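You operate a simulated robot arm through the tools that you are given. There is no shell and no other tool.

You are at the controls of a simulated robot arm. One attempt, no reset.

Task
Take the yellow hose off the blue coupling and park it in the grey hose cup.
Fine: shut the red air valve first, then hold the bleed button till the line gauge shows zero, then free the coupling; regulator back to 0 at the end.

Only the result counts: the job must be done as asked and must still hold three seconds after the hand-in. Knocking over, shifting, dropping, spilling or breaking anything else fails it.

Robot
A 7-joint arm with a two-finger parallel gripper, fixed in place. Base frame: the origin is at the foot of the arm, x ahead of it, y to its left, z up. Readings come in mm, rad, newtons and seconds.
With the tool pointing down near the work surface it reaches from about 380 to 880 mm from the base axis. Its first joint turns from -2.496 to 2.496 rad. Payload 3 kg.
Tool frame: the origin (TCP) lies between the finger pads and is the grasp point; the fingertips stand 30 mm ahead of it; z points along the fingers, y is the line along which they close. Largest opening 94 mm; finger width 28, thickness 10; the body of the gripper, 50 by 96 mm, starts 55 mm behind the TCP.
Orientation is told as [roll, pitch, yaw] about the base's x, y, z axes, in that order, counted from this pose: with the fingers straight down and closing along the base's y, the tool's x points along the base's -x, its y along +y and its z along -z.

Tools
- The arm moves only by the tool nudge_tool. Its argument "series" is a list of rows, each a list of 3 entries, a list of its own where there are three numbers: the shift along the tool's x, y, z in m, then the turn, a rotation vector about the tool's x, y, z in rad, then the opening, from 0 (shut) to 1 (fully open). In form: [[[x, y, z], [rx, ry, rz], fingers], ...]. A call has 1 to 20 rows; each row shifts and turns the commanded pose from where the row before left it, along the tool's axes as they then stand. A row lasts 0.2 s, in which the tool goes at most 50 mm and 0.15 rad; a call with a longer step from one row to the next is refused whole, and so is a gripper value outside its range. Where a pose cannot be reached the arm comes as near as it can. A force on the tool above 90 N (or 10 N above the force at the start of the call, whichever is more), or a blocked arm, ends the call early, and 0.2 s more pass. Each finger travels about 72 mm/s and halts on what it meets, pressing with about 38 N; the grip force reading is that of the motor and also rises with nothing between the fingers. The clock runs only during rows and for 0.2 s after the last one: add rows that do not move to give the fingers time. It gives the time, the measured TCP pose, the force on the tool (base axes), the opening and the grip force at its end, in the units of the frame above (readings bear some noise), with the torque about the TCP (base axes, N m) and any sound that the robot's microphone picked up.
- Cameras (640 x 400 px; columns grow to the right, rows downward): "scene" is fixed at [55.2, 644.8, 1187.1]; the picture's right is [-0.28, -0.96, 0.00], its down [-0.39, 0.11, -0.91] and it looks along [0.88, -0.25, -0.41] (base axes); focal length 214 px, centre (320, 200). "wrist" rides on the gripper at [76, 14, -102] in the tool frame; the picture's right is [-0.18, 0.98, 0.00], its down [-0.75, -0.14, -0.64] and it looks along [-0.63, -0.12, 0.77] (tool axes); focal length 243 px, centre (320, 200). There is no depth. A picture from a camera that has moved, and an enlarged one, comes with that camera's place and axes in the base frame and with its lens. The place of the scene camera against the robot may be out by one fixed shift of up to 18 mm in any direction.
- camera(camera): a new picture of that camera. No time passes.
- close_up(camera, box): a new picture of the part [left, top, right, bottom] of that camera's present view, enlarged. No time passes.
- close_job(): hands the job in; it is judged then, once.

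Nothing tells you positions but the pictures and the camera data. Unless the task says otherwise, let go and move clear before handing in.

The tools are called after ">>>" as a command line: name --argument value ..., lists and objects as JSON in quotes. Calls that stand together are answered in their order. nudge_tool: Moves the arm, as the interface text tells. Its arguments: {"type":"object","properties":{"series":{"type":"array","items":{"type":"array"}}},"required":["series"]} The other tools are called the same way: camera (camera) takes a picture; close_up (camera, box) takes an enlarged picture of a part of a camera's view; close_job () hands the job in.

At the start:

```text
time: 0.0
position: [435.4, 403.3, 1224.6]
ee_rot: [0.0, 0.001, -0.001]
force: [0.3, -0.8, -0.1]
torque: [0.05, 0.01, 0.04]
grip_width: 94.0
finger_force: 0.2
```

scene: 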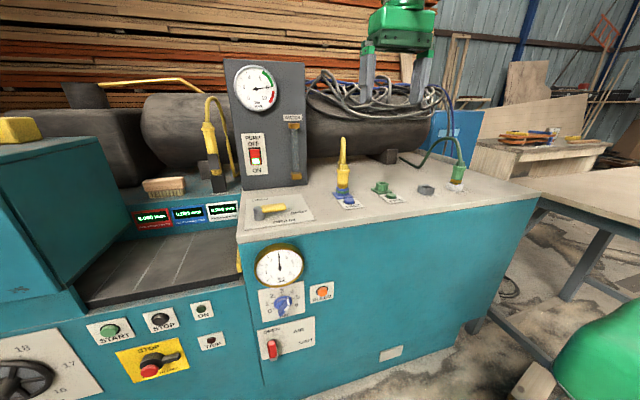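
wrist: 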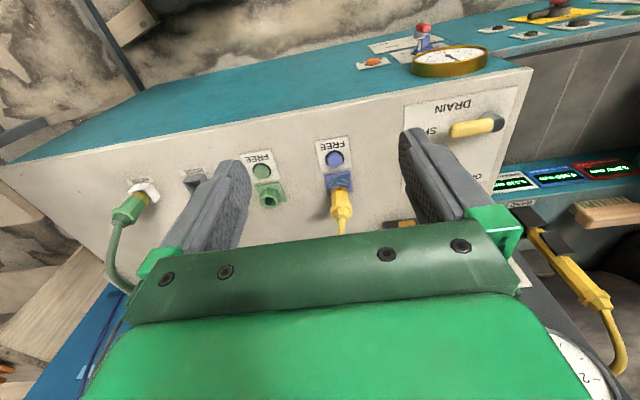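

I see a teal machine cabinet with a gauge, blue regulator knob, red valve and orange bleed button on the front, and on the top a yellow hose on a blue coupling. I'll first take enlarged views to read the labels and locate things.

>>> close_up --camera "scene" --box '[230, 230, 350, 370]'

>>> close_up --camera "scene" --box '[310, 120, 480, 220]'

>>> close_up --camera "scene" --box '[190, 50, 330, 230]'

>>> close_up --camera "wrist" --box '[100, 120, 380, 260]'

>>> close_up --camera "wrist" --box '[340, 0, 540, 130]'

```text
2.86 times, centred on (290, 300) of scene
camera zoom: at [55.2, 644.8, 1187.1], right [-0.28, -0.96, 0.0], down [-0.39, 0.11, -0.91], along [0.88, -0.25, -0.41], focal length 613 px, centre (406, -86)
```

zoom: 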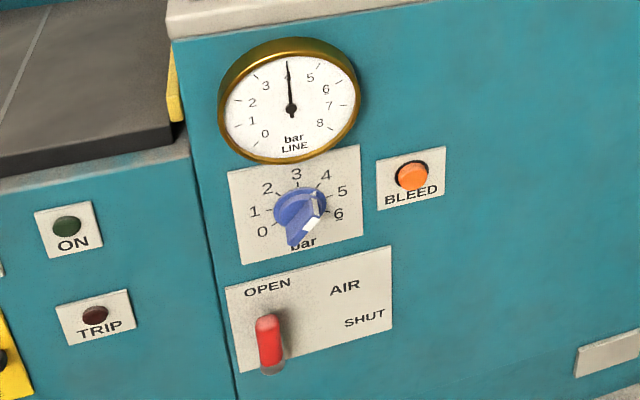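

```text
3.76 times, centred on (395, 170) of scene
camera zoom: at [55.2, 644.8, 1187.1], right [-0.28, -0.96, 0.0], down [-0.39, 0.11, -0.91], along [0.88, -0.25, -0.41], focal length 807 px, centre (38, 313)
```

zoom: 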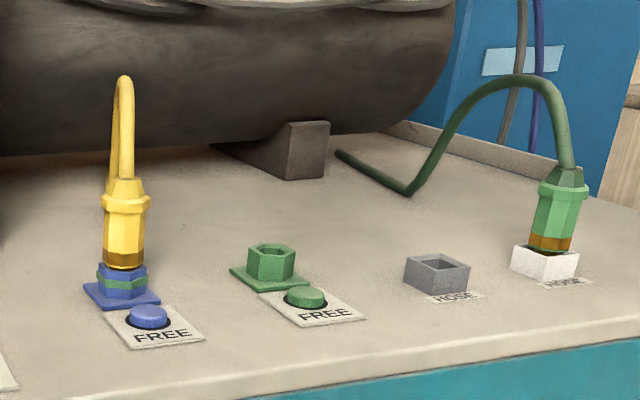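

```text
2.22 times, centred on (260, 140) of scene
camera zoom: at [55.2, 644.8, 1187.1], right [-0.28, -0.96, 0.0], down [-0.39, 0.11, -0.91], along [0.88, -0.25, -0.41], focal length 477 px, centre (453, 333)
```

zoom: 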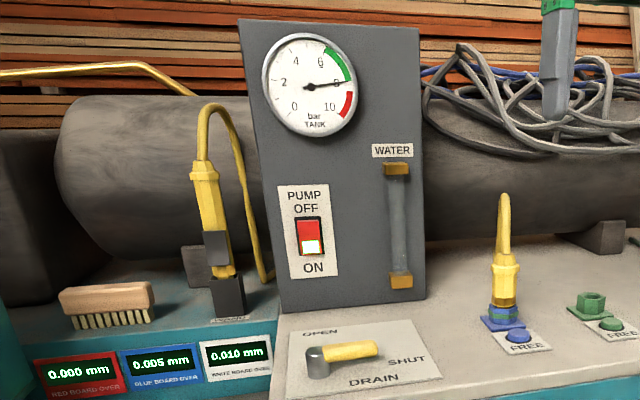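

```text
2.29 times, centred on (240, 190) of wrist
camera zoom: at [358.1, 416.8, 1328.7], right [0.18, 0.98, 0.0], down [0.75, -0.14, 0.64], along [0.63, -0.12, -0.77], focal length 555 px, centre (503, 223)
```

zoom: 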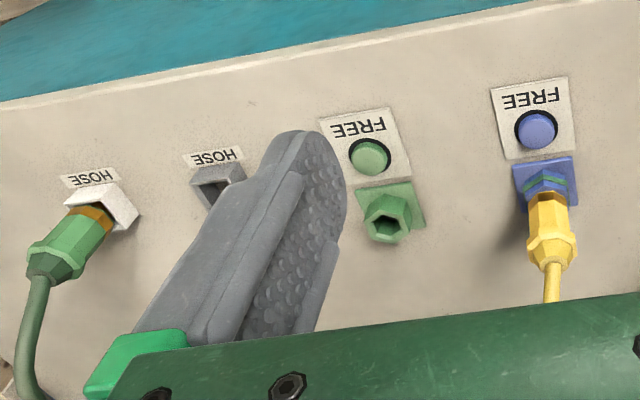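

```text
3.08 times, centred on (440, 65) of wrist
camera zoom: at [358.1, 416.8, 1328.7], right [0.18, 0.98, 0.0], down [0.75, -0.14, 0.64], along [0.63, -0.12, -0.77], focal length 746 px, centre (-49, 615)
```

zoom: 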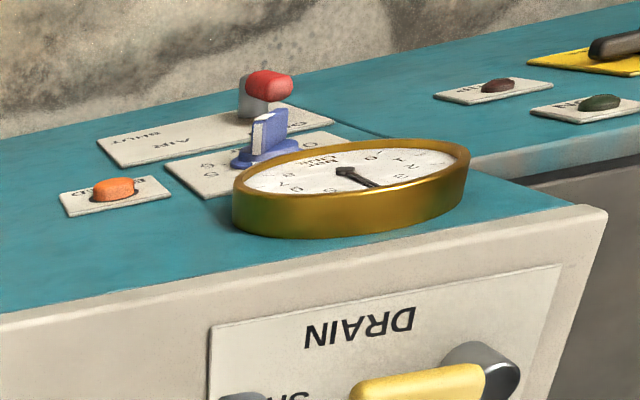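

I see the cabinet's front panel near x≈500 mm, with gauge, regulator knob, bleed button and red lever to my left. The yellow plug on the blue coupling is near (656, 398, 920). I'll tilt the tool about 50° forward and move down in front of the panel to inspect the controls.

>>> nudge_tool --series '[[[0, 0, 0], [0, -0.145, 0], 1], [[0, 0, 0], [0, -0.145, 0], 1], [[0, 0, 0], [0, -0.145, 0], 1], [[0, 0, 0], [0, -0.145, 0], 1], [[0, 0, 0], [0, -0.145, 0], 1], [[0, 0, 0], [0, -0.145, 0], 1], [[0.0356, 0.0161, 0.0233], [0, 0, 0], 1], [[0.0356, 0.0161, 0.0233], [0, 0, 0], 1], [[0.0356, 0.0161, 0.0233], [0, 0, 0], 1], [[0.0356, 0.0161, 0.0233], [0, 0, 0], 1], [[0.0356, 0.0161, 0.0233], [0, 0, 0], 1]]'

```text
time: 1.4
position: [444.7, 415.2, 1177.9]
ee_rot: [0.236, -0.513, -0.179]
force: [-0.7, -0.4, -1.1]
torque: [-0.02, 0.0, 0.01]
grip_width: 94.1
finger_force: 0.1
stopped in row 7: the arm was blocked; the commanded pose is now the measured one
```

The arm stopped partway through the tilt with almost no contact force, so this is likely a joint limit. I'll look at both views before choosing another way.

>>> camera --camera "scene"

>>> camera --camera "wrist"

```text
taken
```

scene: 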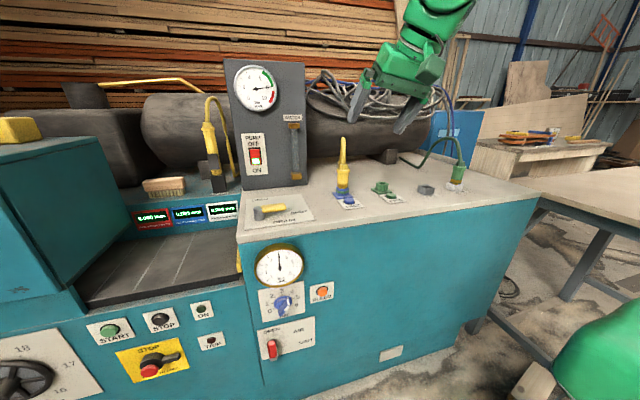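

```text
taken
camera wrist: at [328.5, 425.9, 1230.9], right [0.22, 0.93, 0.29], down [0.31, -0.35, 0.89], along [0.93, -0.1, -0.36], focal length 243 px, centre (320, 200)
```

wrist: 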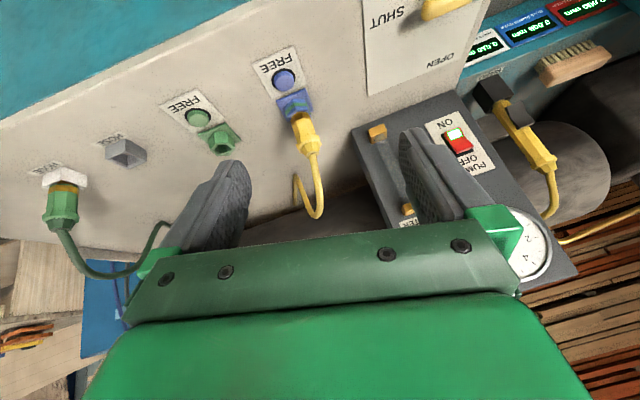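

The left view is clear and nothing was touched. I'll untwist back to a slight pure pitch, lower the tool in front of the cabinet, and try tilting there.

>>> nudge_tool --series '[[[0, 0, 0], [0.074, 0.009, -0.078], 1], [[0, 0, 0], [0.074, 0.009, -0.078], 1], [[0, 0, 0], [0, 0.15, 0], 1], [[0, 0, 0], [0, 0.15, 0], 1], [[0.0142, 0.0106, 0.0391], [0, 0, 0], 1], [[0.0142, 0.0106, 0.0391], [0, 0, 0], 1], [[0.0142, 0.0106, 0.0391], [0, 0, 0], 1], [[0.0142, 0.0106, 0.0391], [0, 0, 0], 1], [[0.0142, 0.0106, 0.0391], [0, 0, 0], 1], [[0.0142, 0.0106, 0.0391], [0, 0, 0], 1], [[0.0142, 0.0106, 0.0391], [0, 0, 0], 1], [[0.0142, 0.0106, 0.0391], [0, 0, 0], 1]]'

```text
time: 4.0
position: [401.3, 499.6, 851.0]
ee_rot: [-0.004, -0.224, 0.005]
force: [-0.4, -0.1, -0.7]
torque: [0.01, -0.01, 0.01]
grip_width: 93.7
finger_force: 0.2
```

The arm moved freely and now stands in front of the cabinet at (401, 500, 851). I'll try tilting further here.

>>> nudge_tool --series '[[[0, 0, 0], [0, -0.13, 0], 1], [[0, 0, 0], [0, -0.13, 0], 1], [[0, 0, 0], [0, -0.13, 0], 1], [[0, 0, 0], [0, -0.13, 0], 1], [[0, 0, 0], [0, -0.13, 0], 1]]'

>>> camera --camera "wrist"

>>> camera --camera "scene"

```text
time: 5.2
position: [400.2, 499.1, 849.6]
ee_rot: [-0.005, -0.872, 0.009]
force: [-0.4, 0.2, 0.5]
torque: [-0.01, 0.01, 0.03]
grip_width: 94.0
finger_force: 0.0
```

```text
taken
camera wrist: at [273.8, 512.9, 858.4], right [0.11, 0.98, 0.14], down [-0.01, -0.14, 0.99], along [0.99, -0.11, -0.01], focal length 243 px, centre (320, 200)
```

wrist: 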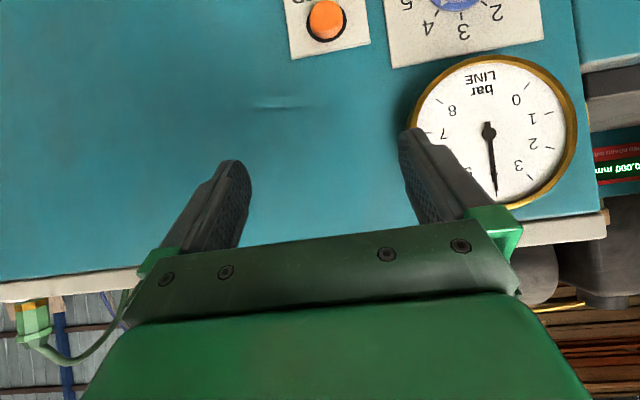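

```text
taken
```

scene: 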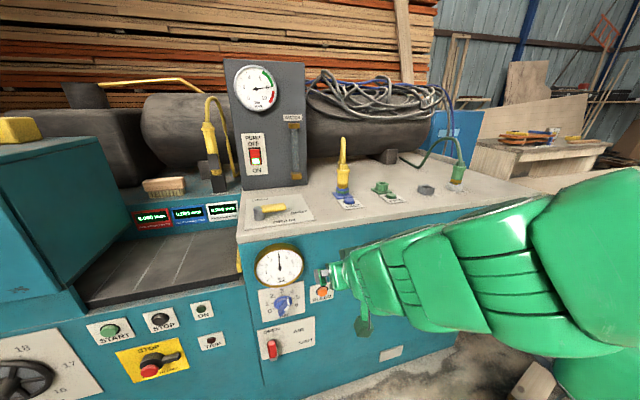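

Tilting works here, and the line gauge reads about 4 bar. I'll lower the tool to look at the knob, bleed button and red lever straight on.

>>> nudge_tool --series '[[[0.0323, 0.015, 0.0238], [0, 0, 0], 1], [[0.0323, 0.015, 0.0238], [0, 0, 0], 1], [[0.0323, 0.015, 0.0238], [0, 0, 0], 1], [[0.0323, 0.015, 0.0238], [0, 0, 0], 1]]'

>>> camera --camera "wrist"

>>> camera --camera "scene"

```text
time: 6.2
position: [391.8, 559.6, 690.2]
ee_rot: [-0.006, -0.873, 0.006]
force: [0.6, -0.4, -0.5]
torque: [-0.01, 0.05, -0.01]
grip_width: 93.9
finger_force: 0.1
```

```text
taken
camera wrist: at [264.0, 574.4, 699.0], right [0.12, 0.98, 0.14], down [-0.01, -0.14, 0.99], along [0.99, -0.12, -0.01], focal length 243 px, centre (320, 200)
```

wrist: 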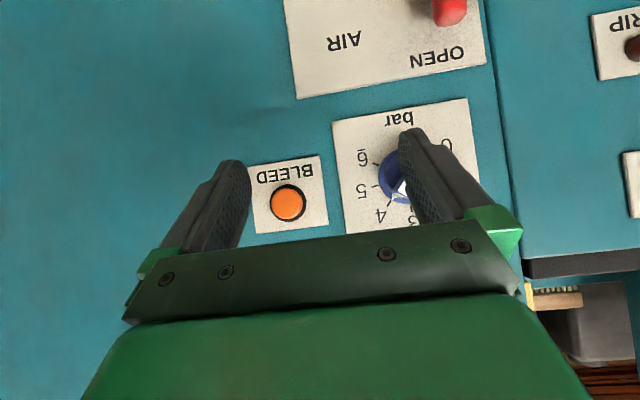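

```text
taken
```

scene: 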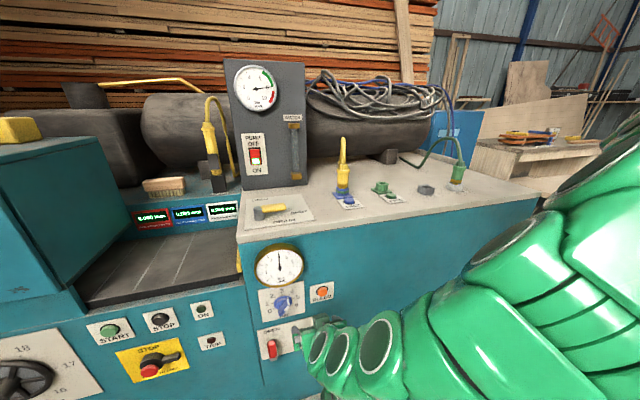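

The bleed button is at about (492, 515, 695). The red lever is just leaving the top of the frame, so I'll lower and shift left to view it between the fingers.

>>> nudge_tool --series '[[[0.023, 0.02625, 0.0193], [0, 0, 0], 1], [[0.023, 0.02625, 0.0193], [0, 0, 0], 1], [[0.023, 0.02625, 0.0193], [0, 0, 0], 1], [[0.023, 0.02625, 0.0193], [0, 0, 0], 1]]'

>>> camera --camera "wrist"

>>> camera --camera "scene"

```text
time: 7.2
position: [390.5, 666.1, 570.6]
ee_rot: [-0.002, -0.877, 0.005]
force: [-4.1, -2.5, -6.1]
torque: [0.11, -0.61, 0.14]
grip_width: 94.1
finger_force: 0.0
```

```text
taken
camera wrist: at [263.1, 679.6, 579.3], right [0.11, 0.98, 0.14], down [-0.01, -0.14, 0.99], along [0.99, -0.12, -0.01], focal length 243 px, centre (320, 200)
```

wrist: 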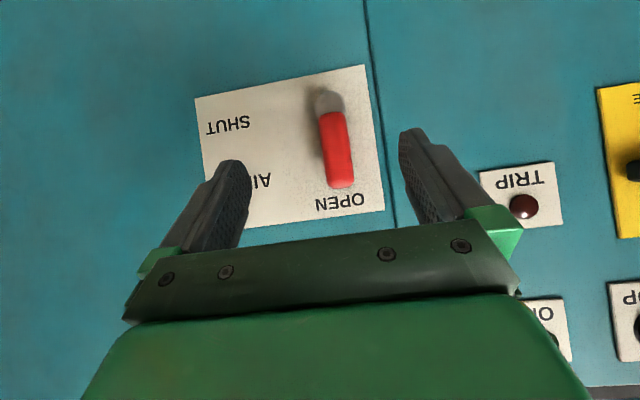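

```text
taken
```

scene: 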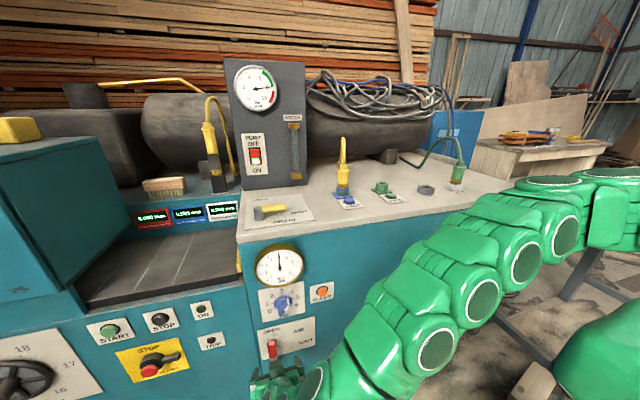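

The red lever has its pivot at about (y 672, z 491) and points up to OPEN, with SHUT to the right (−y). I'll take an enlarged look to judge its width and stand-off before pushing it.

>>> close_up --camera "wrist" --box '[190, 60, 400, 220]'

>>> close_up --camera "scene" --box '[250, 260, 350, 370]'

```text
2.50 times, centred on (295, 140) of wrist
camera zoom: at [263.1, 679.6, 579.3], right [0.11, 0.98, 0.14], down [-0.01, -0.14, 0.99], along [0.99, -0.12, -0.01], focal length 606 px, centre (382, 350)
```

zoom: 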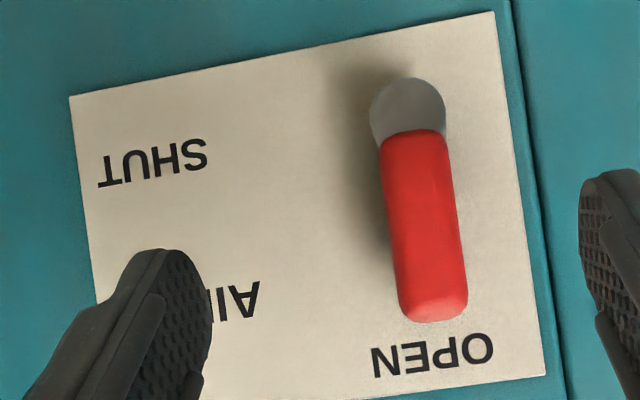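

```text
3.64 times, centred on (300, 315) of scene
camera zoom: at [55.2, 644.8, 1187.1], right [-0.28, -0.96, 0.0], down [-0.39, 0.11, -0.91], along [0.88, -0.25, -0.41], focal length 780 px, centre (393, -218)
```

zoom: 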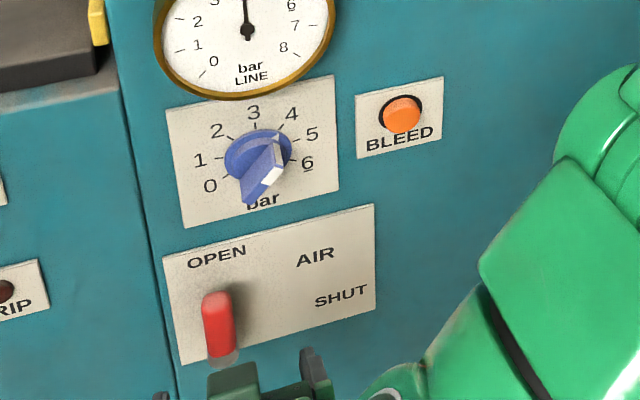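

The lever is about 22 mm wide and about 72 mm long from a pivot near (674, 498). I'll close the fingers, move to its left side, and then advance beside it.

>>> nudge_tool --series '[[[0.0017, 0.0195, 0.0015], [0, 0, 0], 0], [[0.0018, 0.0195, 0.0014], [0, 0, 0], 0], [[0, 0, 0], [0, 0, 0], 0], [[0, 0, 0], [0, 0, 0], 0], [[-0.0135, 0, 0.0163], [0, 0, 0], 0], [[-0.0135, 0, 0.0163], [0, 0, 0], 0], [[-0.0136, 0, 0.0162], [0, 0, 0], 0]]'

>>> camera --camera "wrist"

>>> camera --camera "scene"

```text
time: 8.8
position: [454.0, 701.9, 562.8]
ee_rot: [-0.009, -0.87, 0.008]
force: [-0.6, -0.2, 1.5]
torque: [0.04, -0.01, -0.02]
grip_width: 0.1
finger_force: 33.5
```

```text
taken
camera wrist: at [325.1, 715.9, 571.0], right [0.11, 0.98, 0.14], down [-0.01, -0.14, 0.99], along [0.99, -0.11, -0.01], focal length 243 px, centre (320, 200)
```

wrist: 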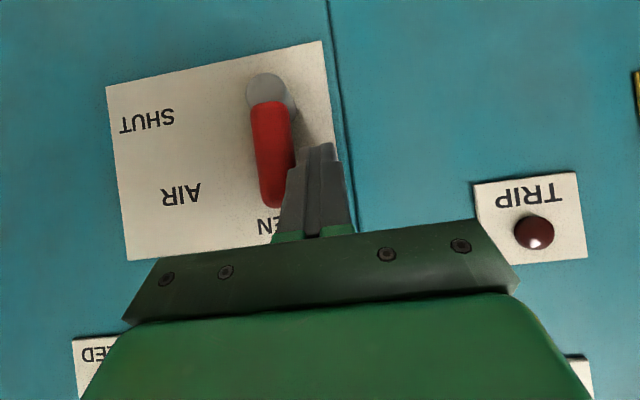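

```text
taken
```

scene: 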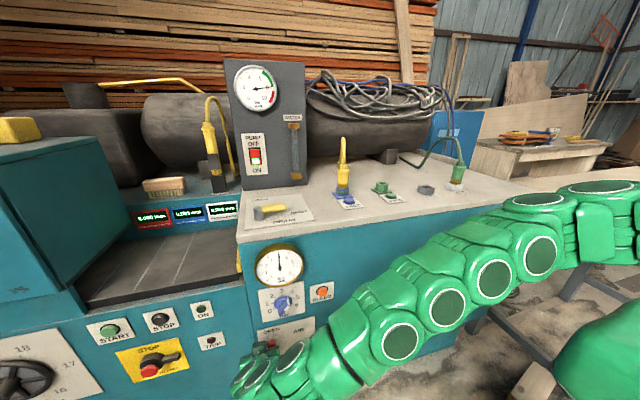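

The closed fingers are beside the lever on its left side at (454, 702, 563). I'll push it right along an arc around its pivot, toward SHUT.

>>> nudge_tool --series '[[[-0.0008, -0.007, -0.0006], [0, 0, 0], 0], [[-0.0015, -0.006, -0.0013], [0, 0, 0], 0], [[-0.0016, -0.006, -0.0013], [0, 0, 0], 0], [[-0.0012, -0.006, -0.001], [0, 0, 0], 0], [[-0.0011, -0.006, -0.0009], [0, 0, 0], 0], [[0.0007, -0.0075, 0.0006], [0, 0, 0], 0], [[0.0008, -0.0075, 0.0007], [0, 0, 0], 0], [[0.0019, -0.007, 0.0016], [0, 0, 0], 0], [[0.0019, -0.007, 0.0016], [0, 0, 0], 0]]'

>>> camera --camera "wrist"

```text
time: 10.8
position: [452.8, 641.3, 564.2]
ee_rot: [-0.007, -0.871, 0.01]
force: [0.1, 0.5, -0.6]
torque: [-0.01, -0.02, -0.02]
grip_width: 0.0
finger_force: 33.3
```

```text
taken
camera wrist: at [326.1, 654.9, 573.1], right [0.12, 0.98, 0.14], down [-0.01, -0.14, 0.99], along [0.99, -0.12, -0.01], focal length 243 px, centre (320, 200)
```

wrist: 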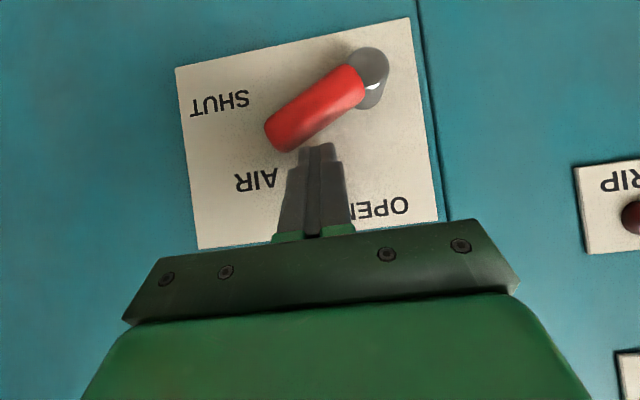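

The lever has swung about 60° toward SHUT with little force. I'll continue the arc downward to finish.

>>> nudge_tool --series '[[[0.0042, -0.0065, 0.0036], [0, 0, 0], 0], [[0.0042, -0.0065, 0.0035], [0, 0, 0], 0], [[0.0058, -0.005, 0.0049], [0, 0, 0], 0], [[0.0057, -0.005, 0.0048], [0, 0, 0], 0]]'

>>> camera --camera "wrist"

```text
time: 11.8
position: [455.8, 618.9, 539.8]
ee_rot: [-0.002, -0.876, 0.005]
force: [-5.9, 1.8, 25.7]
torque: [0.08, -0.22, -0.16]
grip_width: 0.1
finger_force: 33.1
```

```text
taken
camera wrist: at [327.6, 633.6, 549.4], right [0.11, 0.98, 0.14], down [-0.01, -0.14, 0.99], along [0.99, -0.11, -0.01], focal length 243 px, centre (320, 200)
```

wrist: 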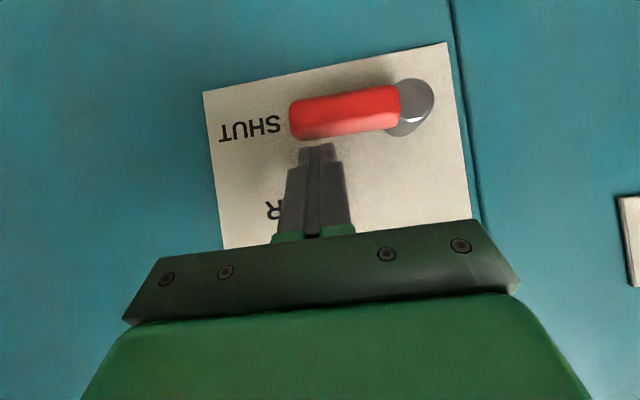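

The lever now points at SHUT and I feel 26 N of resistance, so it is probably on its stop. I'll press 2 mm more to confirm, then back off.

>>> nudge_tool --series '[[[0.0015, 0, 0.0013], [0, 0, 0], 0]]'

>>> close_up --camera "wrist" --box '[200, 40, 480, 200]'

```text
time: 12.2
position: [455.1, 618.9, 538.9]
ee_rot: [-0.003, -0.878, 0.007]
force: [-17.9, -12.1, 67.6]
torque: [-0.31, -0.42, 0.12]
grip_width: 0.0
finger_force: 33.0
```

```text
2.29 times, centred on (340, 120) of wrist
camera zoom: at [327.6, 633.5, 547.9], right [0.11, 0.98, 0.14], down [-0.01, -0.14, 0.99], along [0.99, -0.11, -0.01], focal length 555 px, centre (274, 383)
```

zoom: 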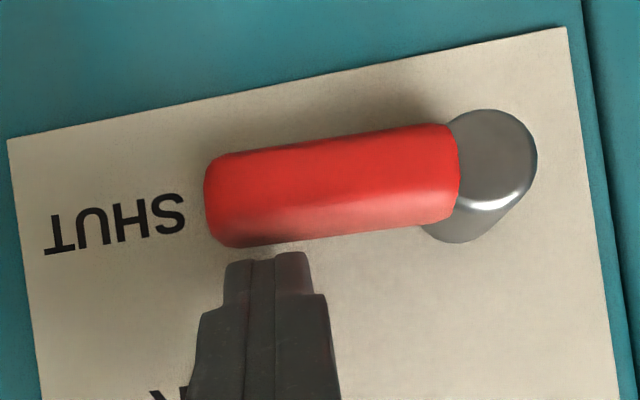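

The lever is firmly at its SHUT stop. I'll back off, go to the bleed button's height, and tilt the tool to level so it can press squarely.

>>> nudge_tool --series '[[[-0.0092, 0, -0.0077], [0, 0, 0], 0], [[0.0194, 0, -0.0229], [0, 0, 0], 0], [[0.0194, 0, -0.0229], [0, 0, 0], 0], [[-0.0285, -0.026, -0.024], [0, 0, 0], 0], [[-0.0285, -0.026, -0.024], [0, 0, 0], 0], [[-0.0285, -0.026, -0.024], [0, 0, 0], 0], [[-0.0285, -0.026, -0.024], [0, 0, 0], 0], [[0, 0, 0], [0, -0.14, 0], 0], [[0, 0, 0], [0, -0.14, 0], 0], [[0, 0, 0], [0, -0.14, 0], 0], [[0, 0, 0], [0, -0.14, 0], 0], [[0, 0, 0], [0, -0.135, 0], 0]]'

>>> camera --camera "wrist"

>>> camera --camera "scene"

```text
time: 14.8
position: [393.6, 514.3, 700.0]
ee_rot: [-0.715, -1.568, 0.718]
force: [-0.4, 0.4, -0.1]
torque: [-0.03, 0.0, -0.01]
grip_width: 0.2
finger_force: 32.6
```

```text
taken
camera wrist: at [290.8, 529.0, 623.6], right [0.0, 0.98, 0.18], down [-0.64, -0.14, 0.76], along [0.77, -0.12, 0.63], focal length 243 px, centre (320, 200)
```

wrist: 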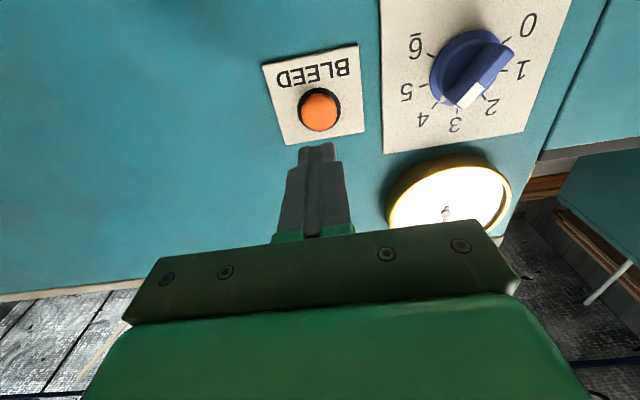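

```text
taken
```

scene: 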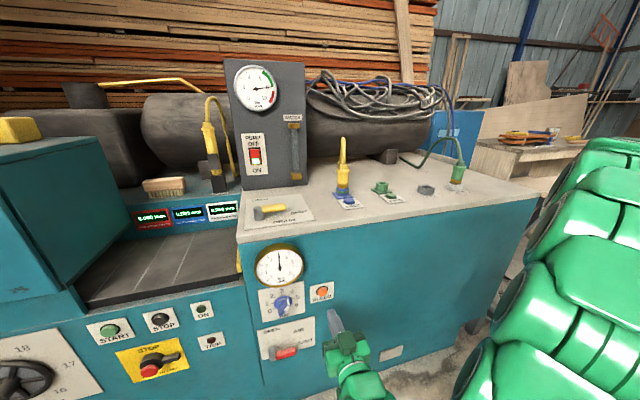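

The level pose works, and the gauge stays visible in the scene view. I'll zoom in on the bleed button and knob to line up the press.

>>> close_up --camera "wrist" --box '[250, 0, 570, 200]'

>>> close_up --camera "scene" --box '[245, 235, 345, 335]'

```text
2.00 times, centred on (410, 100) of wrist
camera zoom: at [290.8, 529.0, 623.6], right [0.0, 0.98, 0.18], down [-0.64, -0.14, 0.76], along [0.77, -0.12, 0.63], focal length 485 px, centre (140, 400)
```

zoom: 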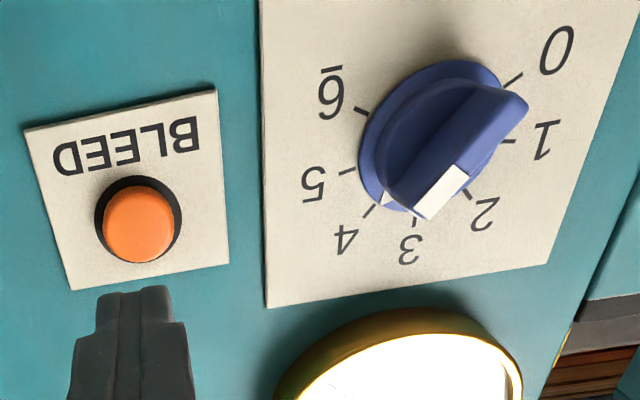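

```text
4.00 times, centred on (295, 285) of scene
camera zoom: at [55.2, 644.8, 1187.1], right [-0.28, -0.96, 0.0], down [-0.39, 0.11, -0.91], along [0.88, -0.25, -0.41], focal length 858 px, centre (420, -140)
```

zoom: 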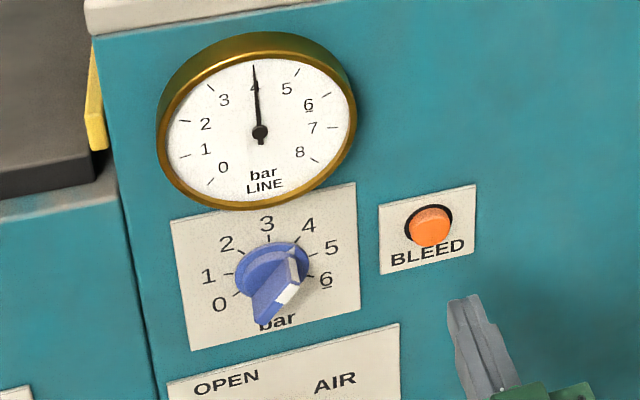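

The knob's white mark sits at 4 and the lever is shut. The bleed button face is about 31 mm wide near (490, 514.5, 696.5). I'll advance the closed fingertips to just short of it, then press in small steps.

>>> nudge_tool --series '[[[0.003, 0, 0.015], [0, 0, 0], 0], [[0, 0, 0.015], [0, 0, 0], 0], [[0, 0, 0.015], [0, 0, 0], 0], [[0, 0, 0.012], [0, 0, 0], 0], [[0, 0, 0], [0, 0, 0], 0]]'

>>> camera --camera "wrist"

>>> close_up --camera "scene" --box '[245, 235, 345, 335]'

```text
time: 16.0
position: [449.5, 514.9, 695.7]
ee_rot: [-0.731, -1.565, 0.734]
force: [-0.3, 0.3, 0.5]
torque: [0.0, 0.02, 0.01]
grip_width: 0.1
finger_force: 32.8
```

```text
taken
camera wrist: at [346.8, 528.2, 620.1], right [0.0, 0.98, 0.18], down [-0.64, -0.14, 0.76], along [0.77, -0.11, 0.63], focal length 243 px, centre (320, 200)
```

wrist: 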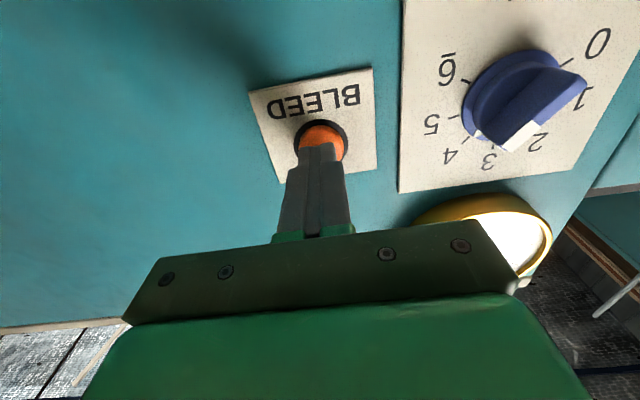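

```text
4.00 times, centred on (295, 285) of scene
camera zoom: at [55.2, 644.8, 1187.1], right [-0.28, -0.96, 0.0], down [-0.39, 0.11, -0.91], along [0.88, -0.25, -0.41], focal length 858 px, centre (420, -140)
```

zoom: 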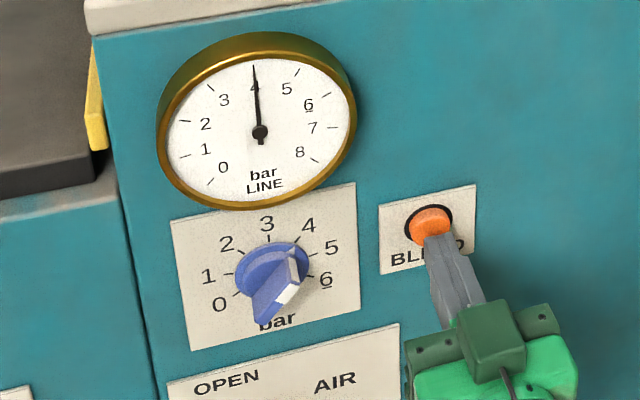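

The fingertips are lined up just short of the button. I'll press in slowly and watch the force.

>>> nudge_tool --series '[[[-0.001, 0, 0.003], [0, 0, 0], 0], [[0, 0, 0.003], [0, 0, 0], 0], [[0, 0, 0.003], [0, 0, 0], 0], [[0, 0, 0.003], [0, 0, 0], 0], [[0, 0, 0.002], [0, 0, 0], 0]]'

>>> close_up --camera "scene" --box '[245, 235, 345, 335]'

```text
time: 17.2
position: [463.7, 514.5, 694.6]
ee_rot: [-0.769, -1.564, 0.773]
force: [-16.1, -5.5, 3.8]
torque: [-0.02, -0.15, -0.16]
grip_width: 0.1
finger_force: 33.0
heard: click
```

```text
4.00 times, centred on (295, 285) of scene
camera zoom: at [55.2, 644.8, 1187.1], right [-0.28, -0.96, 0.0], down [-0.39, 0.11, -0.91], along [0.88, -0.25, -0.41], focal length 858 px, centre (420, -140)
```

zoom: 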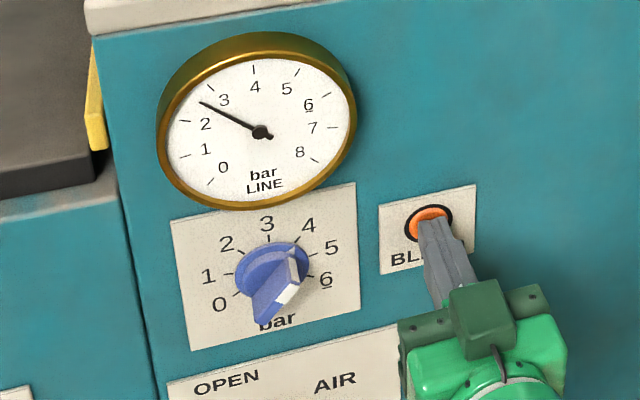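

The button clicked and the line gauge is falling, now near 2.5 bar. I'll keep holding it in.

>>> nudge_tool --series '[[[0, 0, 0], [0, 0, 0], 0], [[0, 0, 0], [0, 0, 0], 0], [[0, 0, 0], [0, 0, 0], 0], [[0, 0, 0], [0, 0, 0], 0], [[0, 0, 0], [0, 0, 0], 0], [[0, 0, 0], [0, 0, 0], 0], [[0, 0, 0], [0, 0, 0], 0], [[0, 0, 0], [0, 0, 0], 0], [[0, 0, 0], [0, 0, 0], 0], [[0, 0, 0], [0, 0, 0], 0]]'

>>> close_up --camera "scene" --box '[245, 235, 345, 335]'

```text
time: 19.4
position: [464.4, 514.9, 695.1]
ee_rot: [-0.711, -1.565, 0.71]
force: [-16.9, -2.0, -4.3]
torque: [0.04, 0.05, -0.09]
grip_width: 0.1
finger_force: 32.3
```

```text
4.00 times, centred on (295, 285) of scene
camera zoom: at [55.2, 644.8, 1187.1], right [-0.28, -0.96, 0.0], down [-0.39, 0.11, -0.91], along [0.88, -0.25, -0.41], focal length 858 px, centre (420, -140)
```

zoom: 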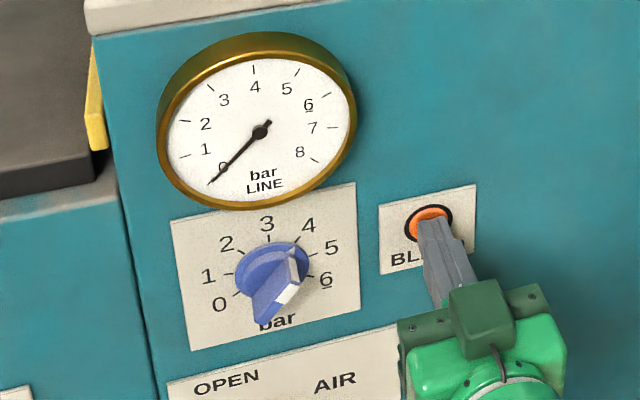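

The gauge needle is on the 0 mark. I'll hold another two seconds to be sure, then check again.

>>> nudge_tool --series '[[[0, 0, 0], [0, 0, 0], 0], [[0, 0, 0], [0, 0, 0], 0], [[0, 0, 0], [0, 0, 0], 0], [[0, 0, 0], [0, 0, 0], 0], [[0, 0, 0], [0, 0, 0], 0], [[0, 0, 0], [0, 0, 0], 0], [[0, 0, 0], [0, 0, 0], 0], [[0, 0, 0], [0, 0, 0], 0], [[0, 0, 0], [0, 0, 0], 0], [[0, 0, 0], [0, 0, 0], 0]]'

>>> close_up --camera "scene" --box '[245, 235, 345, 335]'

```text
time: 21.6
position: [463.9, 515.0, 696.2]
ee_rot: [-0.741, -1.564, 0.744]
force: [-16.3, 0.2, -1.1]
torque: [-0.03, -0.06, 0.02]
grip_width: 0.0
finger_force: 33.3
```

```text
4.00 times, centred on (295, 285) of scene
camera zoom: at [55.2, 644.8, 1187.1], right [-0.28, -0.96, 0.0], down [-0.39, 0.11, -0.91], along [0.88, -0.25, -0.41], focal length 858 px, centre (420, -140)
```

zoom: 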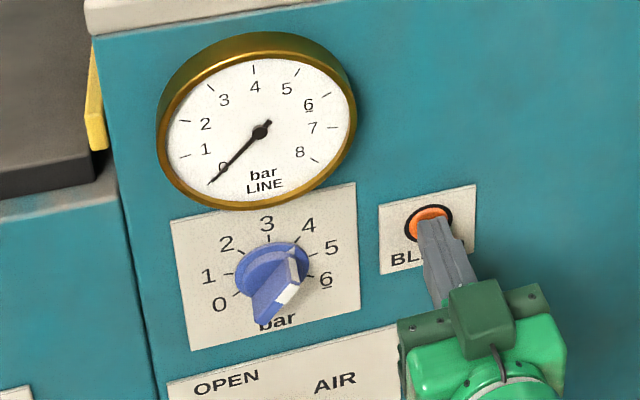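

The line reads zero. I'll release the button, retract, tilt back and climb to above the deck for the coupling.

>>> nudge_tool --series '[[[0, 0, -0.01], [0, 0, 0], 0], [[0, 0, -0.03], [0, 0, 0], 0], [[0, 0, -0.03], [0, 0, 0], 0], [[0, 0, 0], [0, 0.14, 0], 0], [[0, 0, 0], [0, 0.14, 0], 0], [[0, 0, 0], [0, 0.14, 0], 0], [[0, 0, 0], [0, 0.14, 0], 0], [[0, 0, 0], [0, 0.14, 0], 0], [[-0.03, -0.015, -0.0258], [0, 0, 0], 0.5], [[-0.03, -0.015, -0.0258], [0, 0, 0], 0.5], [[-0.03, -0.015, -0.0258], [0, 0, 0], 0.5], [[-0.03, -0.015, -0.0258], [0, 0, 0], 0.5]]'

>>> close_up --camera "scene" --box '[225, 220, 365, 360]'

```text
time: 24.4
position: [402.8, 437.3, 830.1]
ee_rot: [-0.056, -0.838, 0.005]
force: [0.4, 0.5, 0.0]
torque: [0.03, -0.04, -0.02]
grip_width: 47.1
finger_force: 0.0
stopped in row 12: the arm was blocked; the commanded pose is now the measured one
```

```text
2.86 times, centred on (295, 290) of scene
camera zoom: at [55.2, 644.8, 1187.1], right [-0.28, -0.96, 0.0], down [-0.39, 0.11, -0.91], along [0.88, -0.25, -0.41], focal length 613 px, centre (391, -57)
```

zoom: 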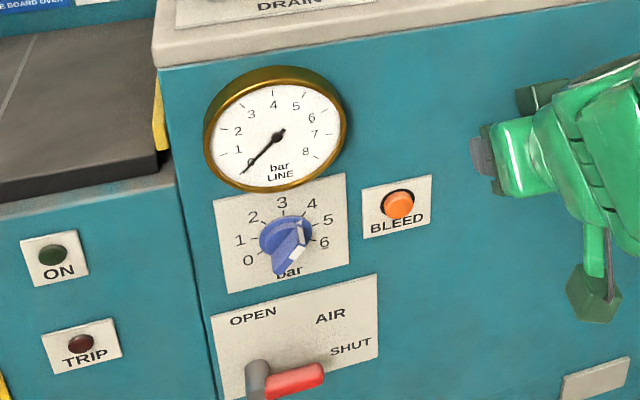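

The gauge holds at zero, the lever is at SHUT, and the arm only met a joint limit in the tilted pose. I'll untilt here, then move up.

>>> nudge_tool --series '[[[0, 0, 0], [-0.028, 0.12, 0], 0.5], [[0, 0, 0], [-0.028, 0.12, 0], 0.5], [[0, 0, 0], [0, 0.14, 0], 0.5], [[0, 0, 0], [0, 0.14, 0], 0.5], [[0, 0, 0], [0, 0.118, 0], 0.5]]'

```text
time: 25.6
position: [403.3, 438.4, 832.5]
ee_rot: [0.007, -0.203, 0.005]
force: [0.0, -1.0, 0.7]
torque: [-0.02, 0.0, 0.01]
grip_width: 47.1
finger_force: 0.1
```

The tool is nearly vertical again. I'll climb to z≈1060, straighten up and open the fingers to look down at the coupling, FREE button and cups.

>>> nudge_tool --series '[[[-0.0092, 0, -0.0447], [0, 0, 0], 1], [[-0.0092, 0, -0.0447], [0, 0, 0], 1], [[-0.0092, 0, -0.0447], [0, 0, 0], 1], [[-0.0092, 0, -0.0447], [0, 0, 0], 1], [[-0.0092, 0, -0.0447], [0, 0, 0], 1], [[0, 0, 0], [0, 0.1, 0], 1], [[0, 0, 0], [0, 0.103, 0], 1], [[-0.0323, -0.0127, 0], [0, 0, 0], 1], [[-0.0323, -0.0127, 0], [0, 0, 0], 1], [[-0.0323, -0.0127, 0], [0, 0, 0], 1]]'

>>> camera --camera "wrist"

>>> camera --camera "scene"

```text
time: 27.8
position: [499.1, 400.1, 1057.7]
ee_rot: [0.005, -0.002, 0.009]
force: [0.2, -0.4, -0.9]
torque: [-0.03, -0.01, -0.01]
grip_width: 94.0
finger_force: 0.1
```

```text
taken
camera wrist: at [422.6, 413.0, 1162.7], right [0.18, 0.98, 0.01], down [0.75, -0.14, 0.64], along [0.63, -0.11, -0.77], focal length 243 px, centre (320, 200)
```

wrist: 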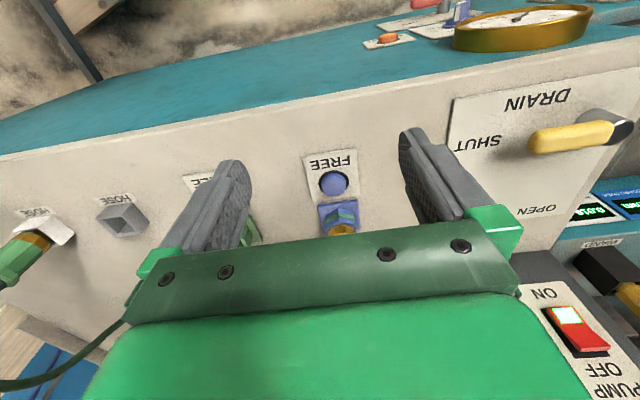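

```text
taken
```

scene: 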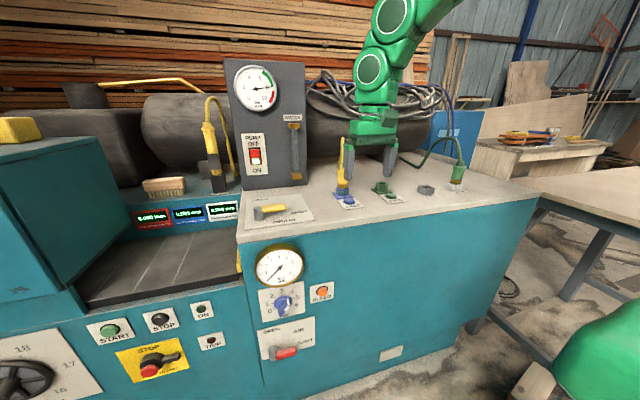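

I have a clear look at the blue FREE button between the fingers, near (600, 398, 916). I'll zoom in for precision on this and on the hose cups.

>>> close_up --camera "wrist" --box '[250, 130, 410, 240]'

>>> close_up --camera "wrist" --box '[0, 150, 200, 280]'

>>> close_up --camera "scene" --box '[310, 120, 480, 220]'

```text
3.64 times, centred on (330, 185) of wrist
camera zoom: at [422.6, 413.0, 1162.7], right [0.18, 0.98, 0.01], down [0.75, -0.14, 0.64], along [0.63, -0.11, -0.77], focal length 882 px, centre (284, 254)
```

zoom: 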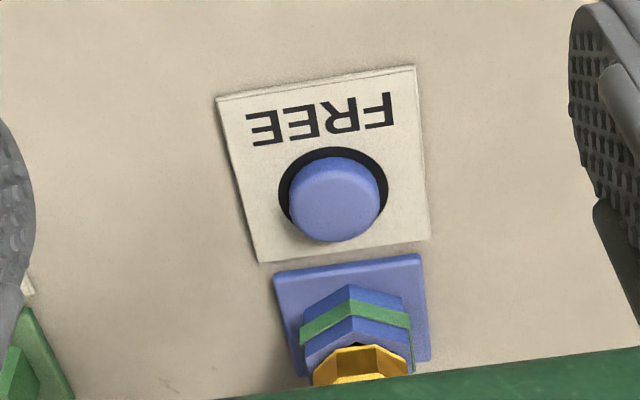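

```text
3.08 times, centred on (100, 215) of wrist
camera zoom: at [422.6, 413.0, 1162.7], right [0.18, 0.98, 0.01], down [0.75, -0.14, 0.64], along [0.63, -0.11, -0.77], focal length 746 px, centre (997, 154)
```

zoom: 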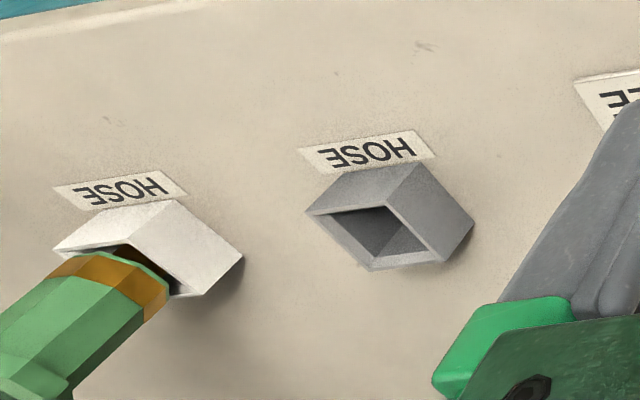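

```text
3.76 times, centred on (395, 170) of scene
camera zoom: at [55.2, 644.8, 1187.1], right [-0.28, -0.96, 0.0], down [-0.39, 0.11, -0.91], along [0.88, -0.25, -0.41], focal length 807 px, centre (38, 313)
```

zoom: 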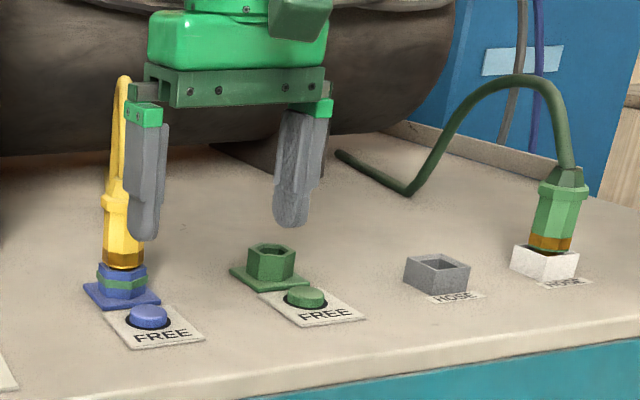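

The FREE button's face is about 31 mm wide near (600, 399, 917). The hose leaves the plug going up and away toward +x. I'll close the fingers, lean the tool slightly away from the hose, and come above the button.

>>> nudge_tool --series '[[[0, 0, 0], [0, -0.1, 0], 0], [[0, 0, 0], [0, -0.1, 0], 0], [[0, 0, 0], [0, 0, 0], 0], [[0, 0, 0], [0, 0, 0], 0], [[-0.0272, -0.0003, 0.0302], [0, 0, 0], 0], [[-0.0272, -0.0003, 0.0302], [0, 0, 0], 0], [[-0.0272, -0.0004, 0.0302], [0, 0, 0], 0], [[0, 0, 0], [0, 0, 0], 0]]'

>>> camera --camera "wrist"

>>> close_up --camera "scene" --box '[310, 120, 480, 220]'

```text
time: 29.6
position: [598.7, 402.5, 988.4]
ee_rot: [0.005, -0.201, 0.006]
force: [0.3, 0.4, 0.2]
torque: [0.02, 0.0, 0.0]
grip_width: 0.0
finger_force: 32.3
```

```text
taken
camera wrist: at [503.4, 415.5, 1074.5], right [0.17, 0.98, 0.04], down [0.61, -0.14, 0.78], along [0.77, -0.11, -0.63], focal length 243 px, centre (320, 200)
```

wrist: 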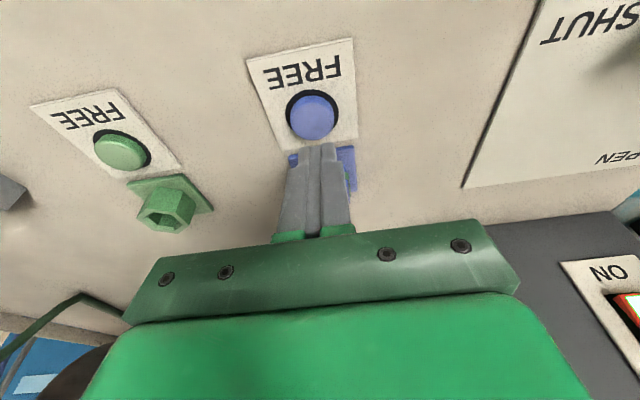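

```text
3.76 times, centred on (395, 170) of scene
camera zoom: at [55.2, 644.8, 1187.1], right [-0.28, -0.96, 0.0], down [-0.39, 0.11, -0.91], along [0.88, -0.25, -0.41], focal length 807 px, centre (38, 313)
```

zoom: 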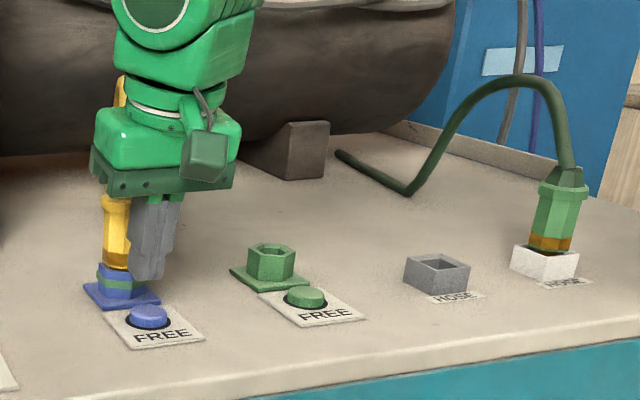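

The button top triangulates to (600, 399, 918). I'll centre over it, descend and press gently in small steps.

>>> nudge_tool --series '[[[0.0039, -0.0018, 0.0145], [0, 0, 0], 0], [[0.0038, -0.0017, 0.0145], [0, 0, 0], 0], [[0, 0, 0], [0, 0, 0], 0], [[0.0006, 0, 0.003], [0, 0, 0], 0], [[0.0006, 0, 0.003], [0, 0, 0], 0], [[0.0006, 0, 0.003], [0, 0, 0], 0], [[0.0006, 0, 0.003], [0, 0, 0], 0]]'

>>> close_up --camera "scene" --box '[310, 120, 480, 220]'

```text
time: 31.0
position: [595.8, 399.1, 957.0]
ee_rot: [0.009, -0.209, 0.005]
force: [-11.7, -5.9, 28.2]
torque: [-0.19, 0.59, 0.03]
grip_width: 0.1
finger_force: 33.1
heard: click
stopped in row 6: the force on the tool passed its limit at 99 N (the readings are from after the stop); the commanded pose is now the measured one
```

```text
3.76 times, centred on (395, 170) of scene
camera zoom: at [55.2, 644.8, 1187.1], right [-0.28, -0.96, 0.0], down [-0.39, 0.11, -0.91], along [0.88, -0.25, -0.41], focal length 807 px, centre (38, 313)
```

zoom: 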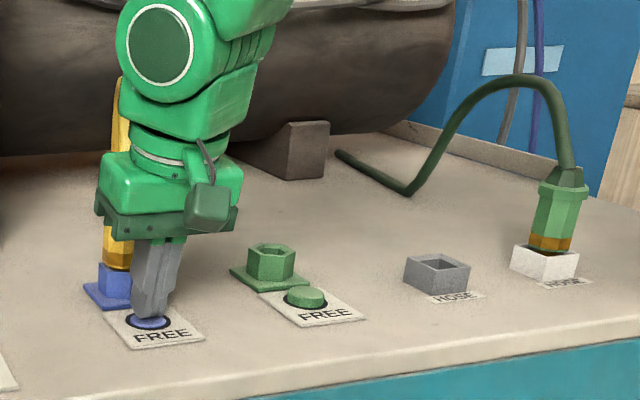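

I heard the click and the button went flush. I'll lift straight off and inspect the coupling.

>>> nudge_tool --series '[[[-0.003, 0, -0.0147], [0, 0, 0], 0], [[-0.006, 0, -0.0294], [0, 0, 0], 0], [[0.03, 0, -0.02], [0, 0, 0], 0], [[0.03, 0, -0.03], [0, 0.1, 0], 0], [[0.03, 0, -0.03], [0, 0.1, 0], 1], [[0, 0, 0], [0, 0, 0], 1]]'

>>> camera --camera "wrist"

>>> close_up --camera "scene" --box '[310, 120, 480, 220]'

```text
time: 32.4
position: [494.8, 396.6, 1064.4]
ee_rot: [0.011, -0.007, 0.009]
force: [-0.6, -0.5, 0.3]
torque: [0.03, -0.02, -0.02]
grip_width: 81.8
finger_force: 0.0
```

```text
taken
camera wrist: at [417.5, 409.6, 1167.7], right [0.18, 0.98, 0.01], down [0.75, -0.14, 0.65], along [0.64, -0.1, -0.76], focal length 243 px, centre (320, 200)
```

wrist: 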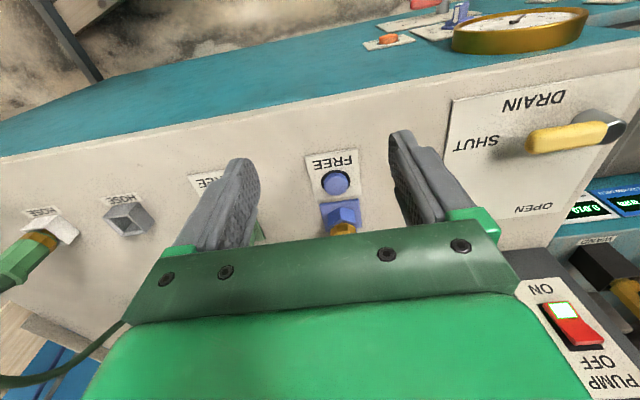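

```text
3.76 times, centred on (395, 170) of scene
camera zoom: at [55.2, 644.8, 1187.1], right [-0.28, -0.96, 0.0], down [-0.39, 0.11, -0.91], along [0.88, -0.25, -0.41], focal length 807 px, centre (38, 313)
```

zoom: 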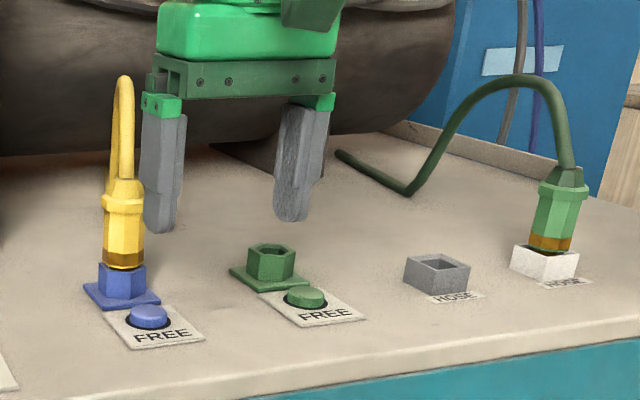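

The green band on the blue coupling has gone, so the plug is free. Before gripping it, I'll look at the grey cup from above and test which tool tilt is reachable there, because the hose leaves the plug top and a straight-down grip would hit it.

>>> nudge_tool --series '[[[-0.004, -0.045, 0], [0, 0, 0], 1], [[-0.004, -0.045, 0], [0, 0, 0], 1], [[-0.004, -0.045, 0], [0, 0, 0], 1], [[-0.004, -0.045, 0], [0, 0, 0], 1], [[-0.004, -0.045, 0], [0, 0, 0], 1], [[-0.004, -0.045, 0], [0, 0, 0], 1], [[0, 0, 0], [0, 0, 0], 1]]'

>>> camera --camera "wrist"

>>> close_up --camera "wrist" --box '[240, 120, 400, 240]'

```text
time: 34.0
position: [519.9, 125.1, 1060.7]
ee_rot: [0.011, -0.007, 0.009]
force: [0.3, 0.0, 0.1]
torque: [0.02, 0.0, 0.0]
grip_width: 94.1
finger_force: 0.0
```

```text
taken
camera wrist: at [443.1, 137.3, 1164.1], right [0.18, 0.98, 0.01], down [0.75, -0.14, 0.65], along [0.64, -0.11, -0.76], focal length 243 px, centre (320, 200)
```

wrist: 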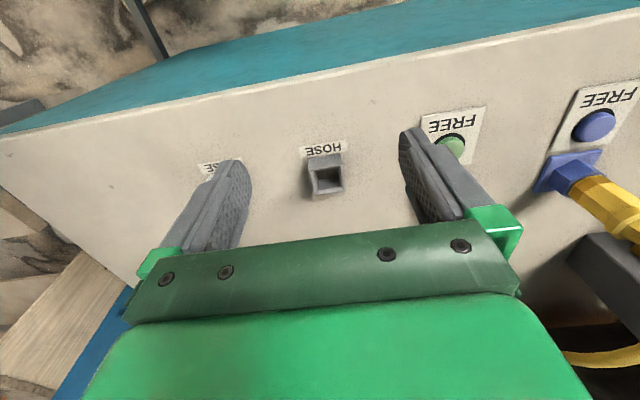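

```text
3.33 times, centred on (320, 180) of wrist
camera zoom: at [443.1, 137.3, 1164.1], right [0.18, 0.98, 0.01], down [0.75, -0.14, 0.65], along [0.64, -0.11, -0.76], focal length 809 px, centre (320, 267)
```

zoom: 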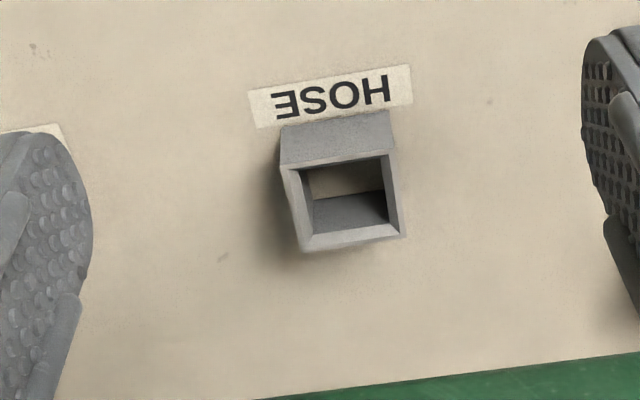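

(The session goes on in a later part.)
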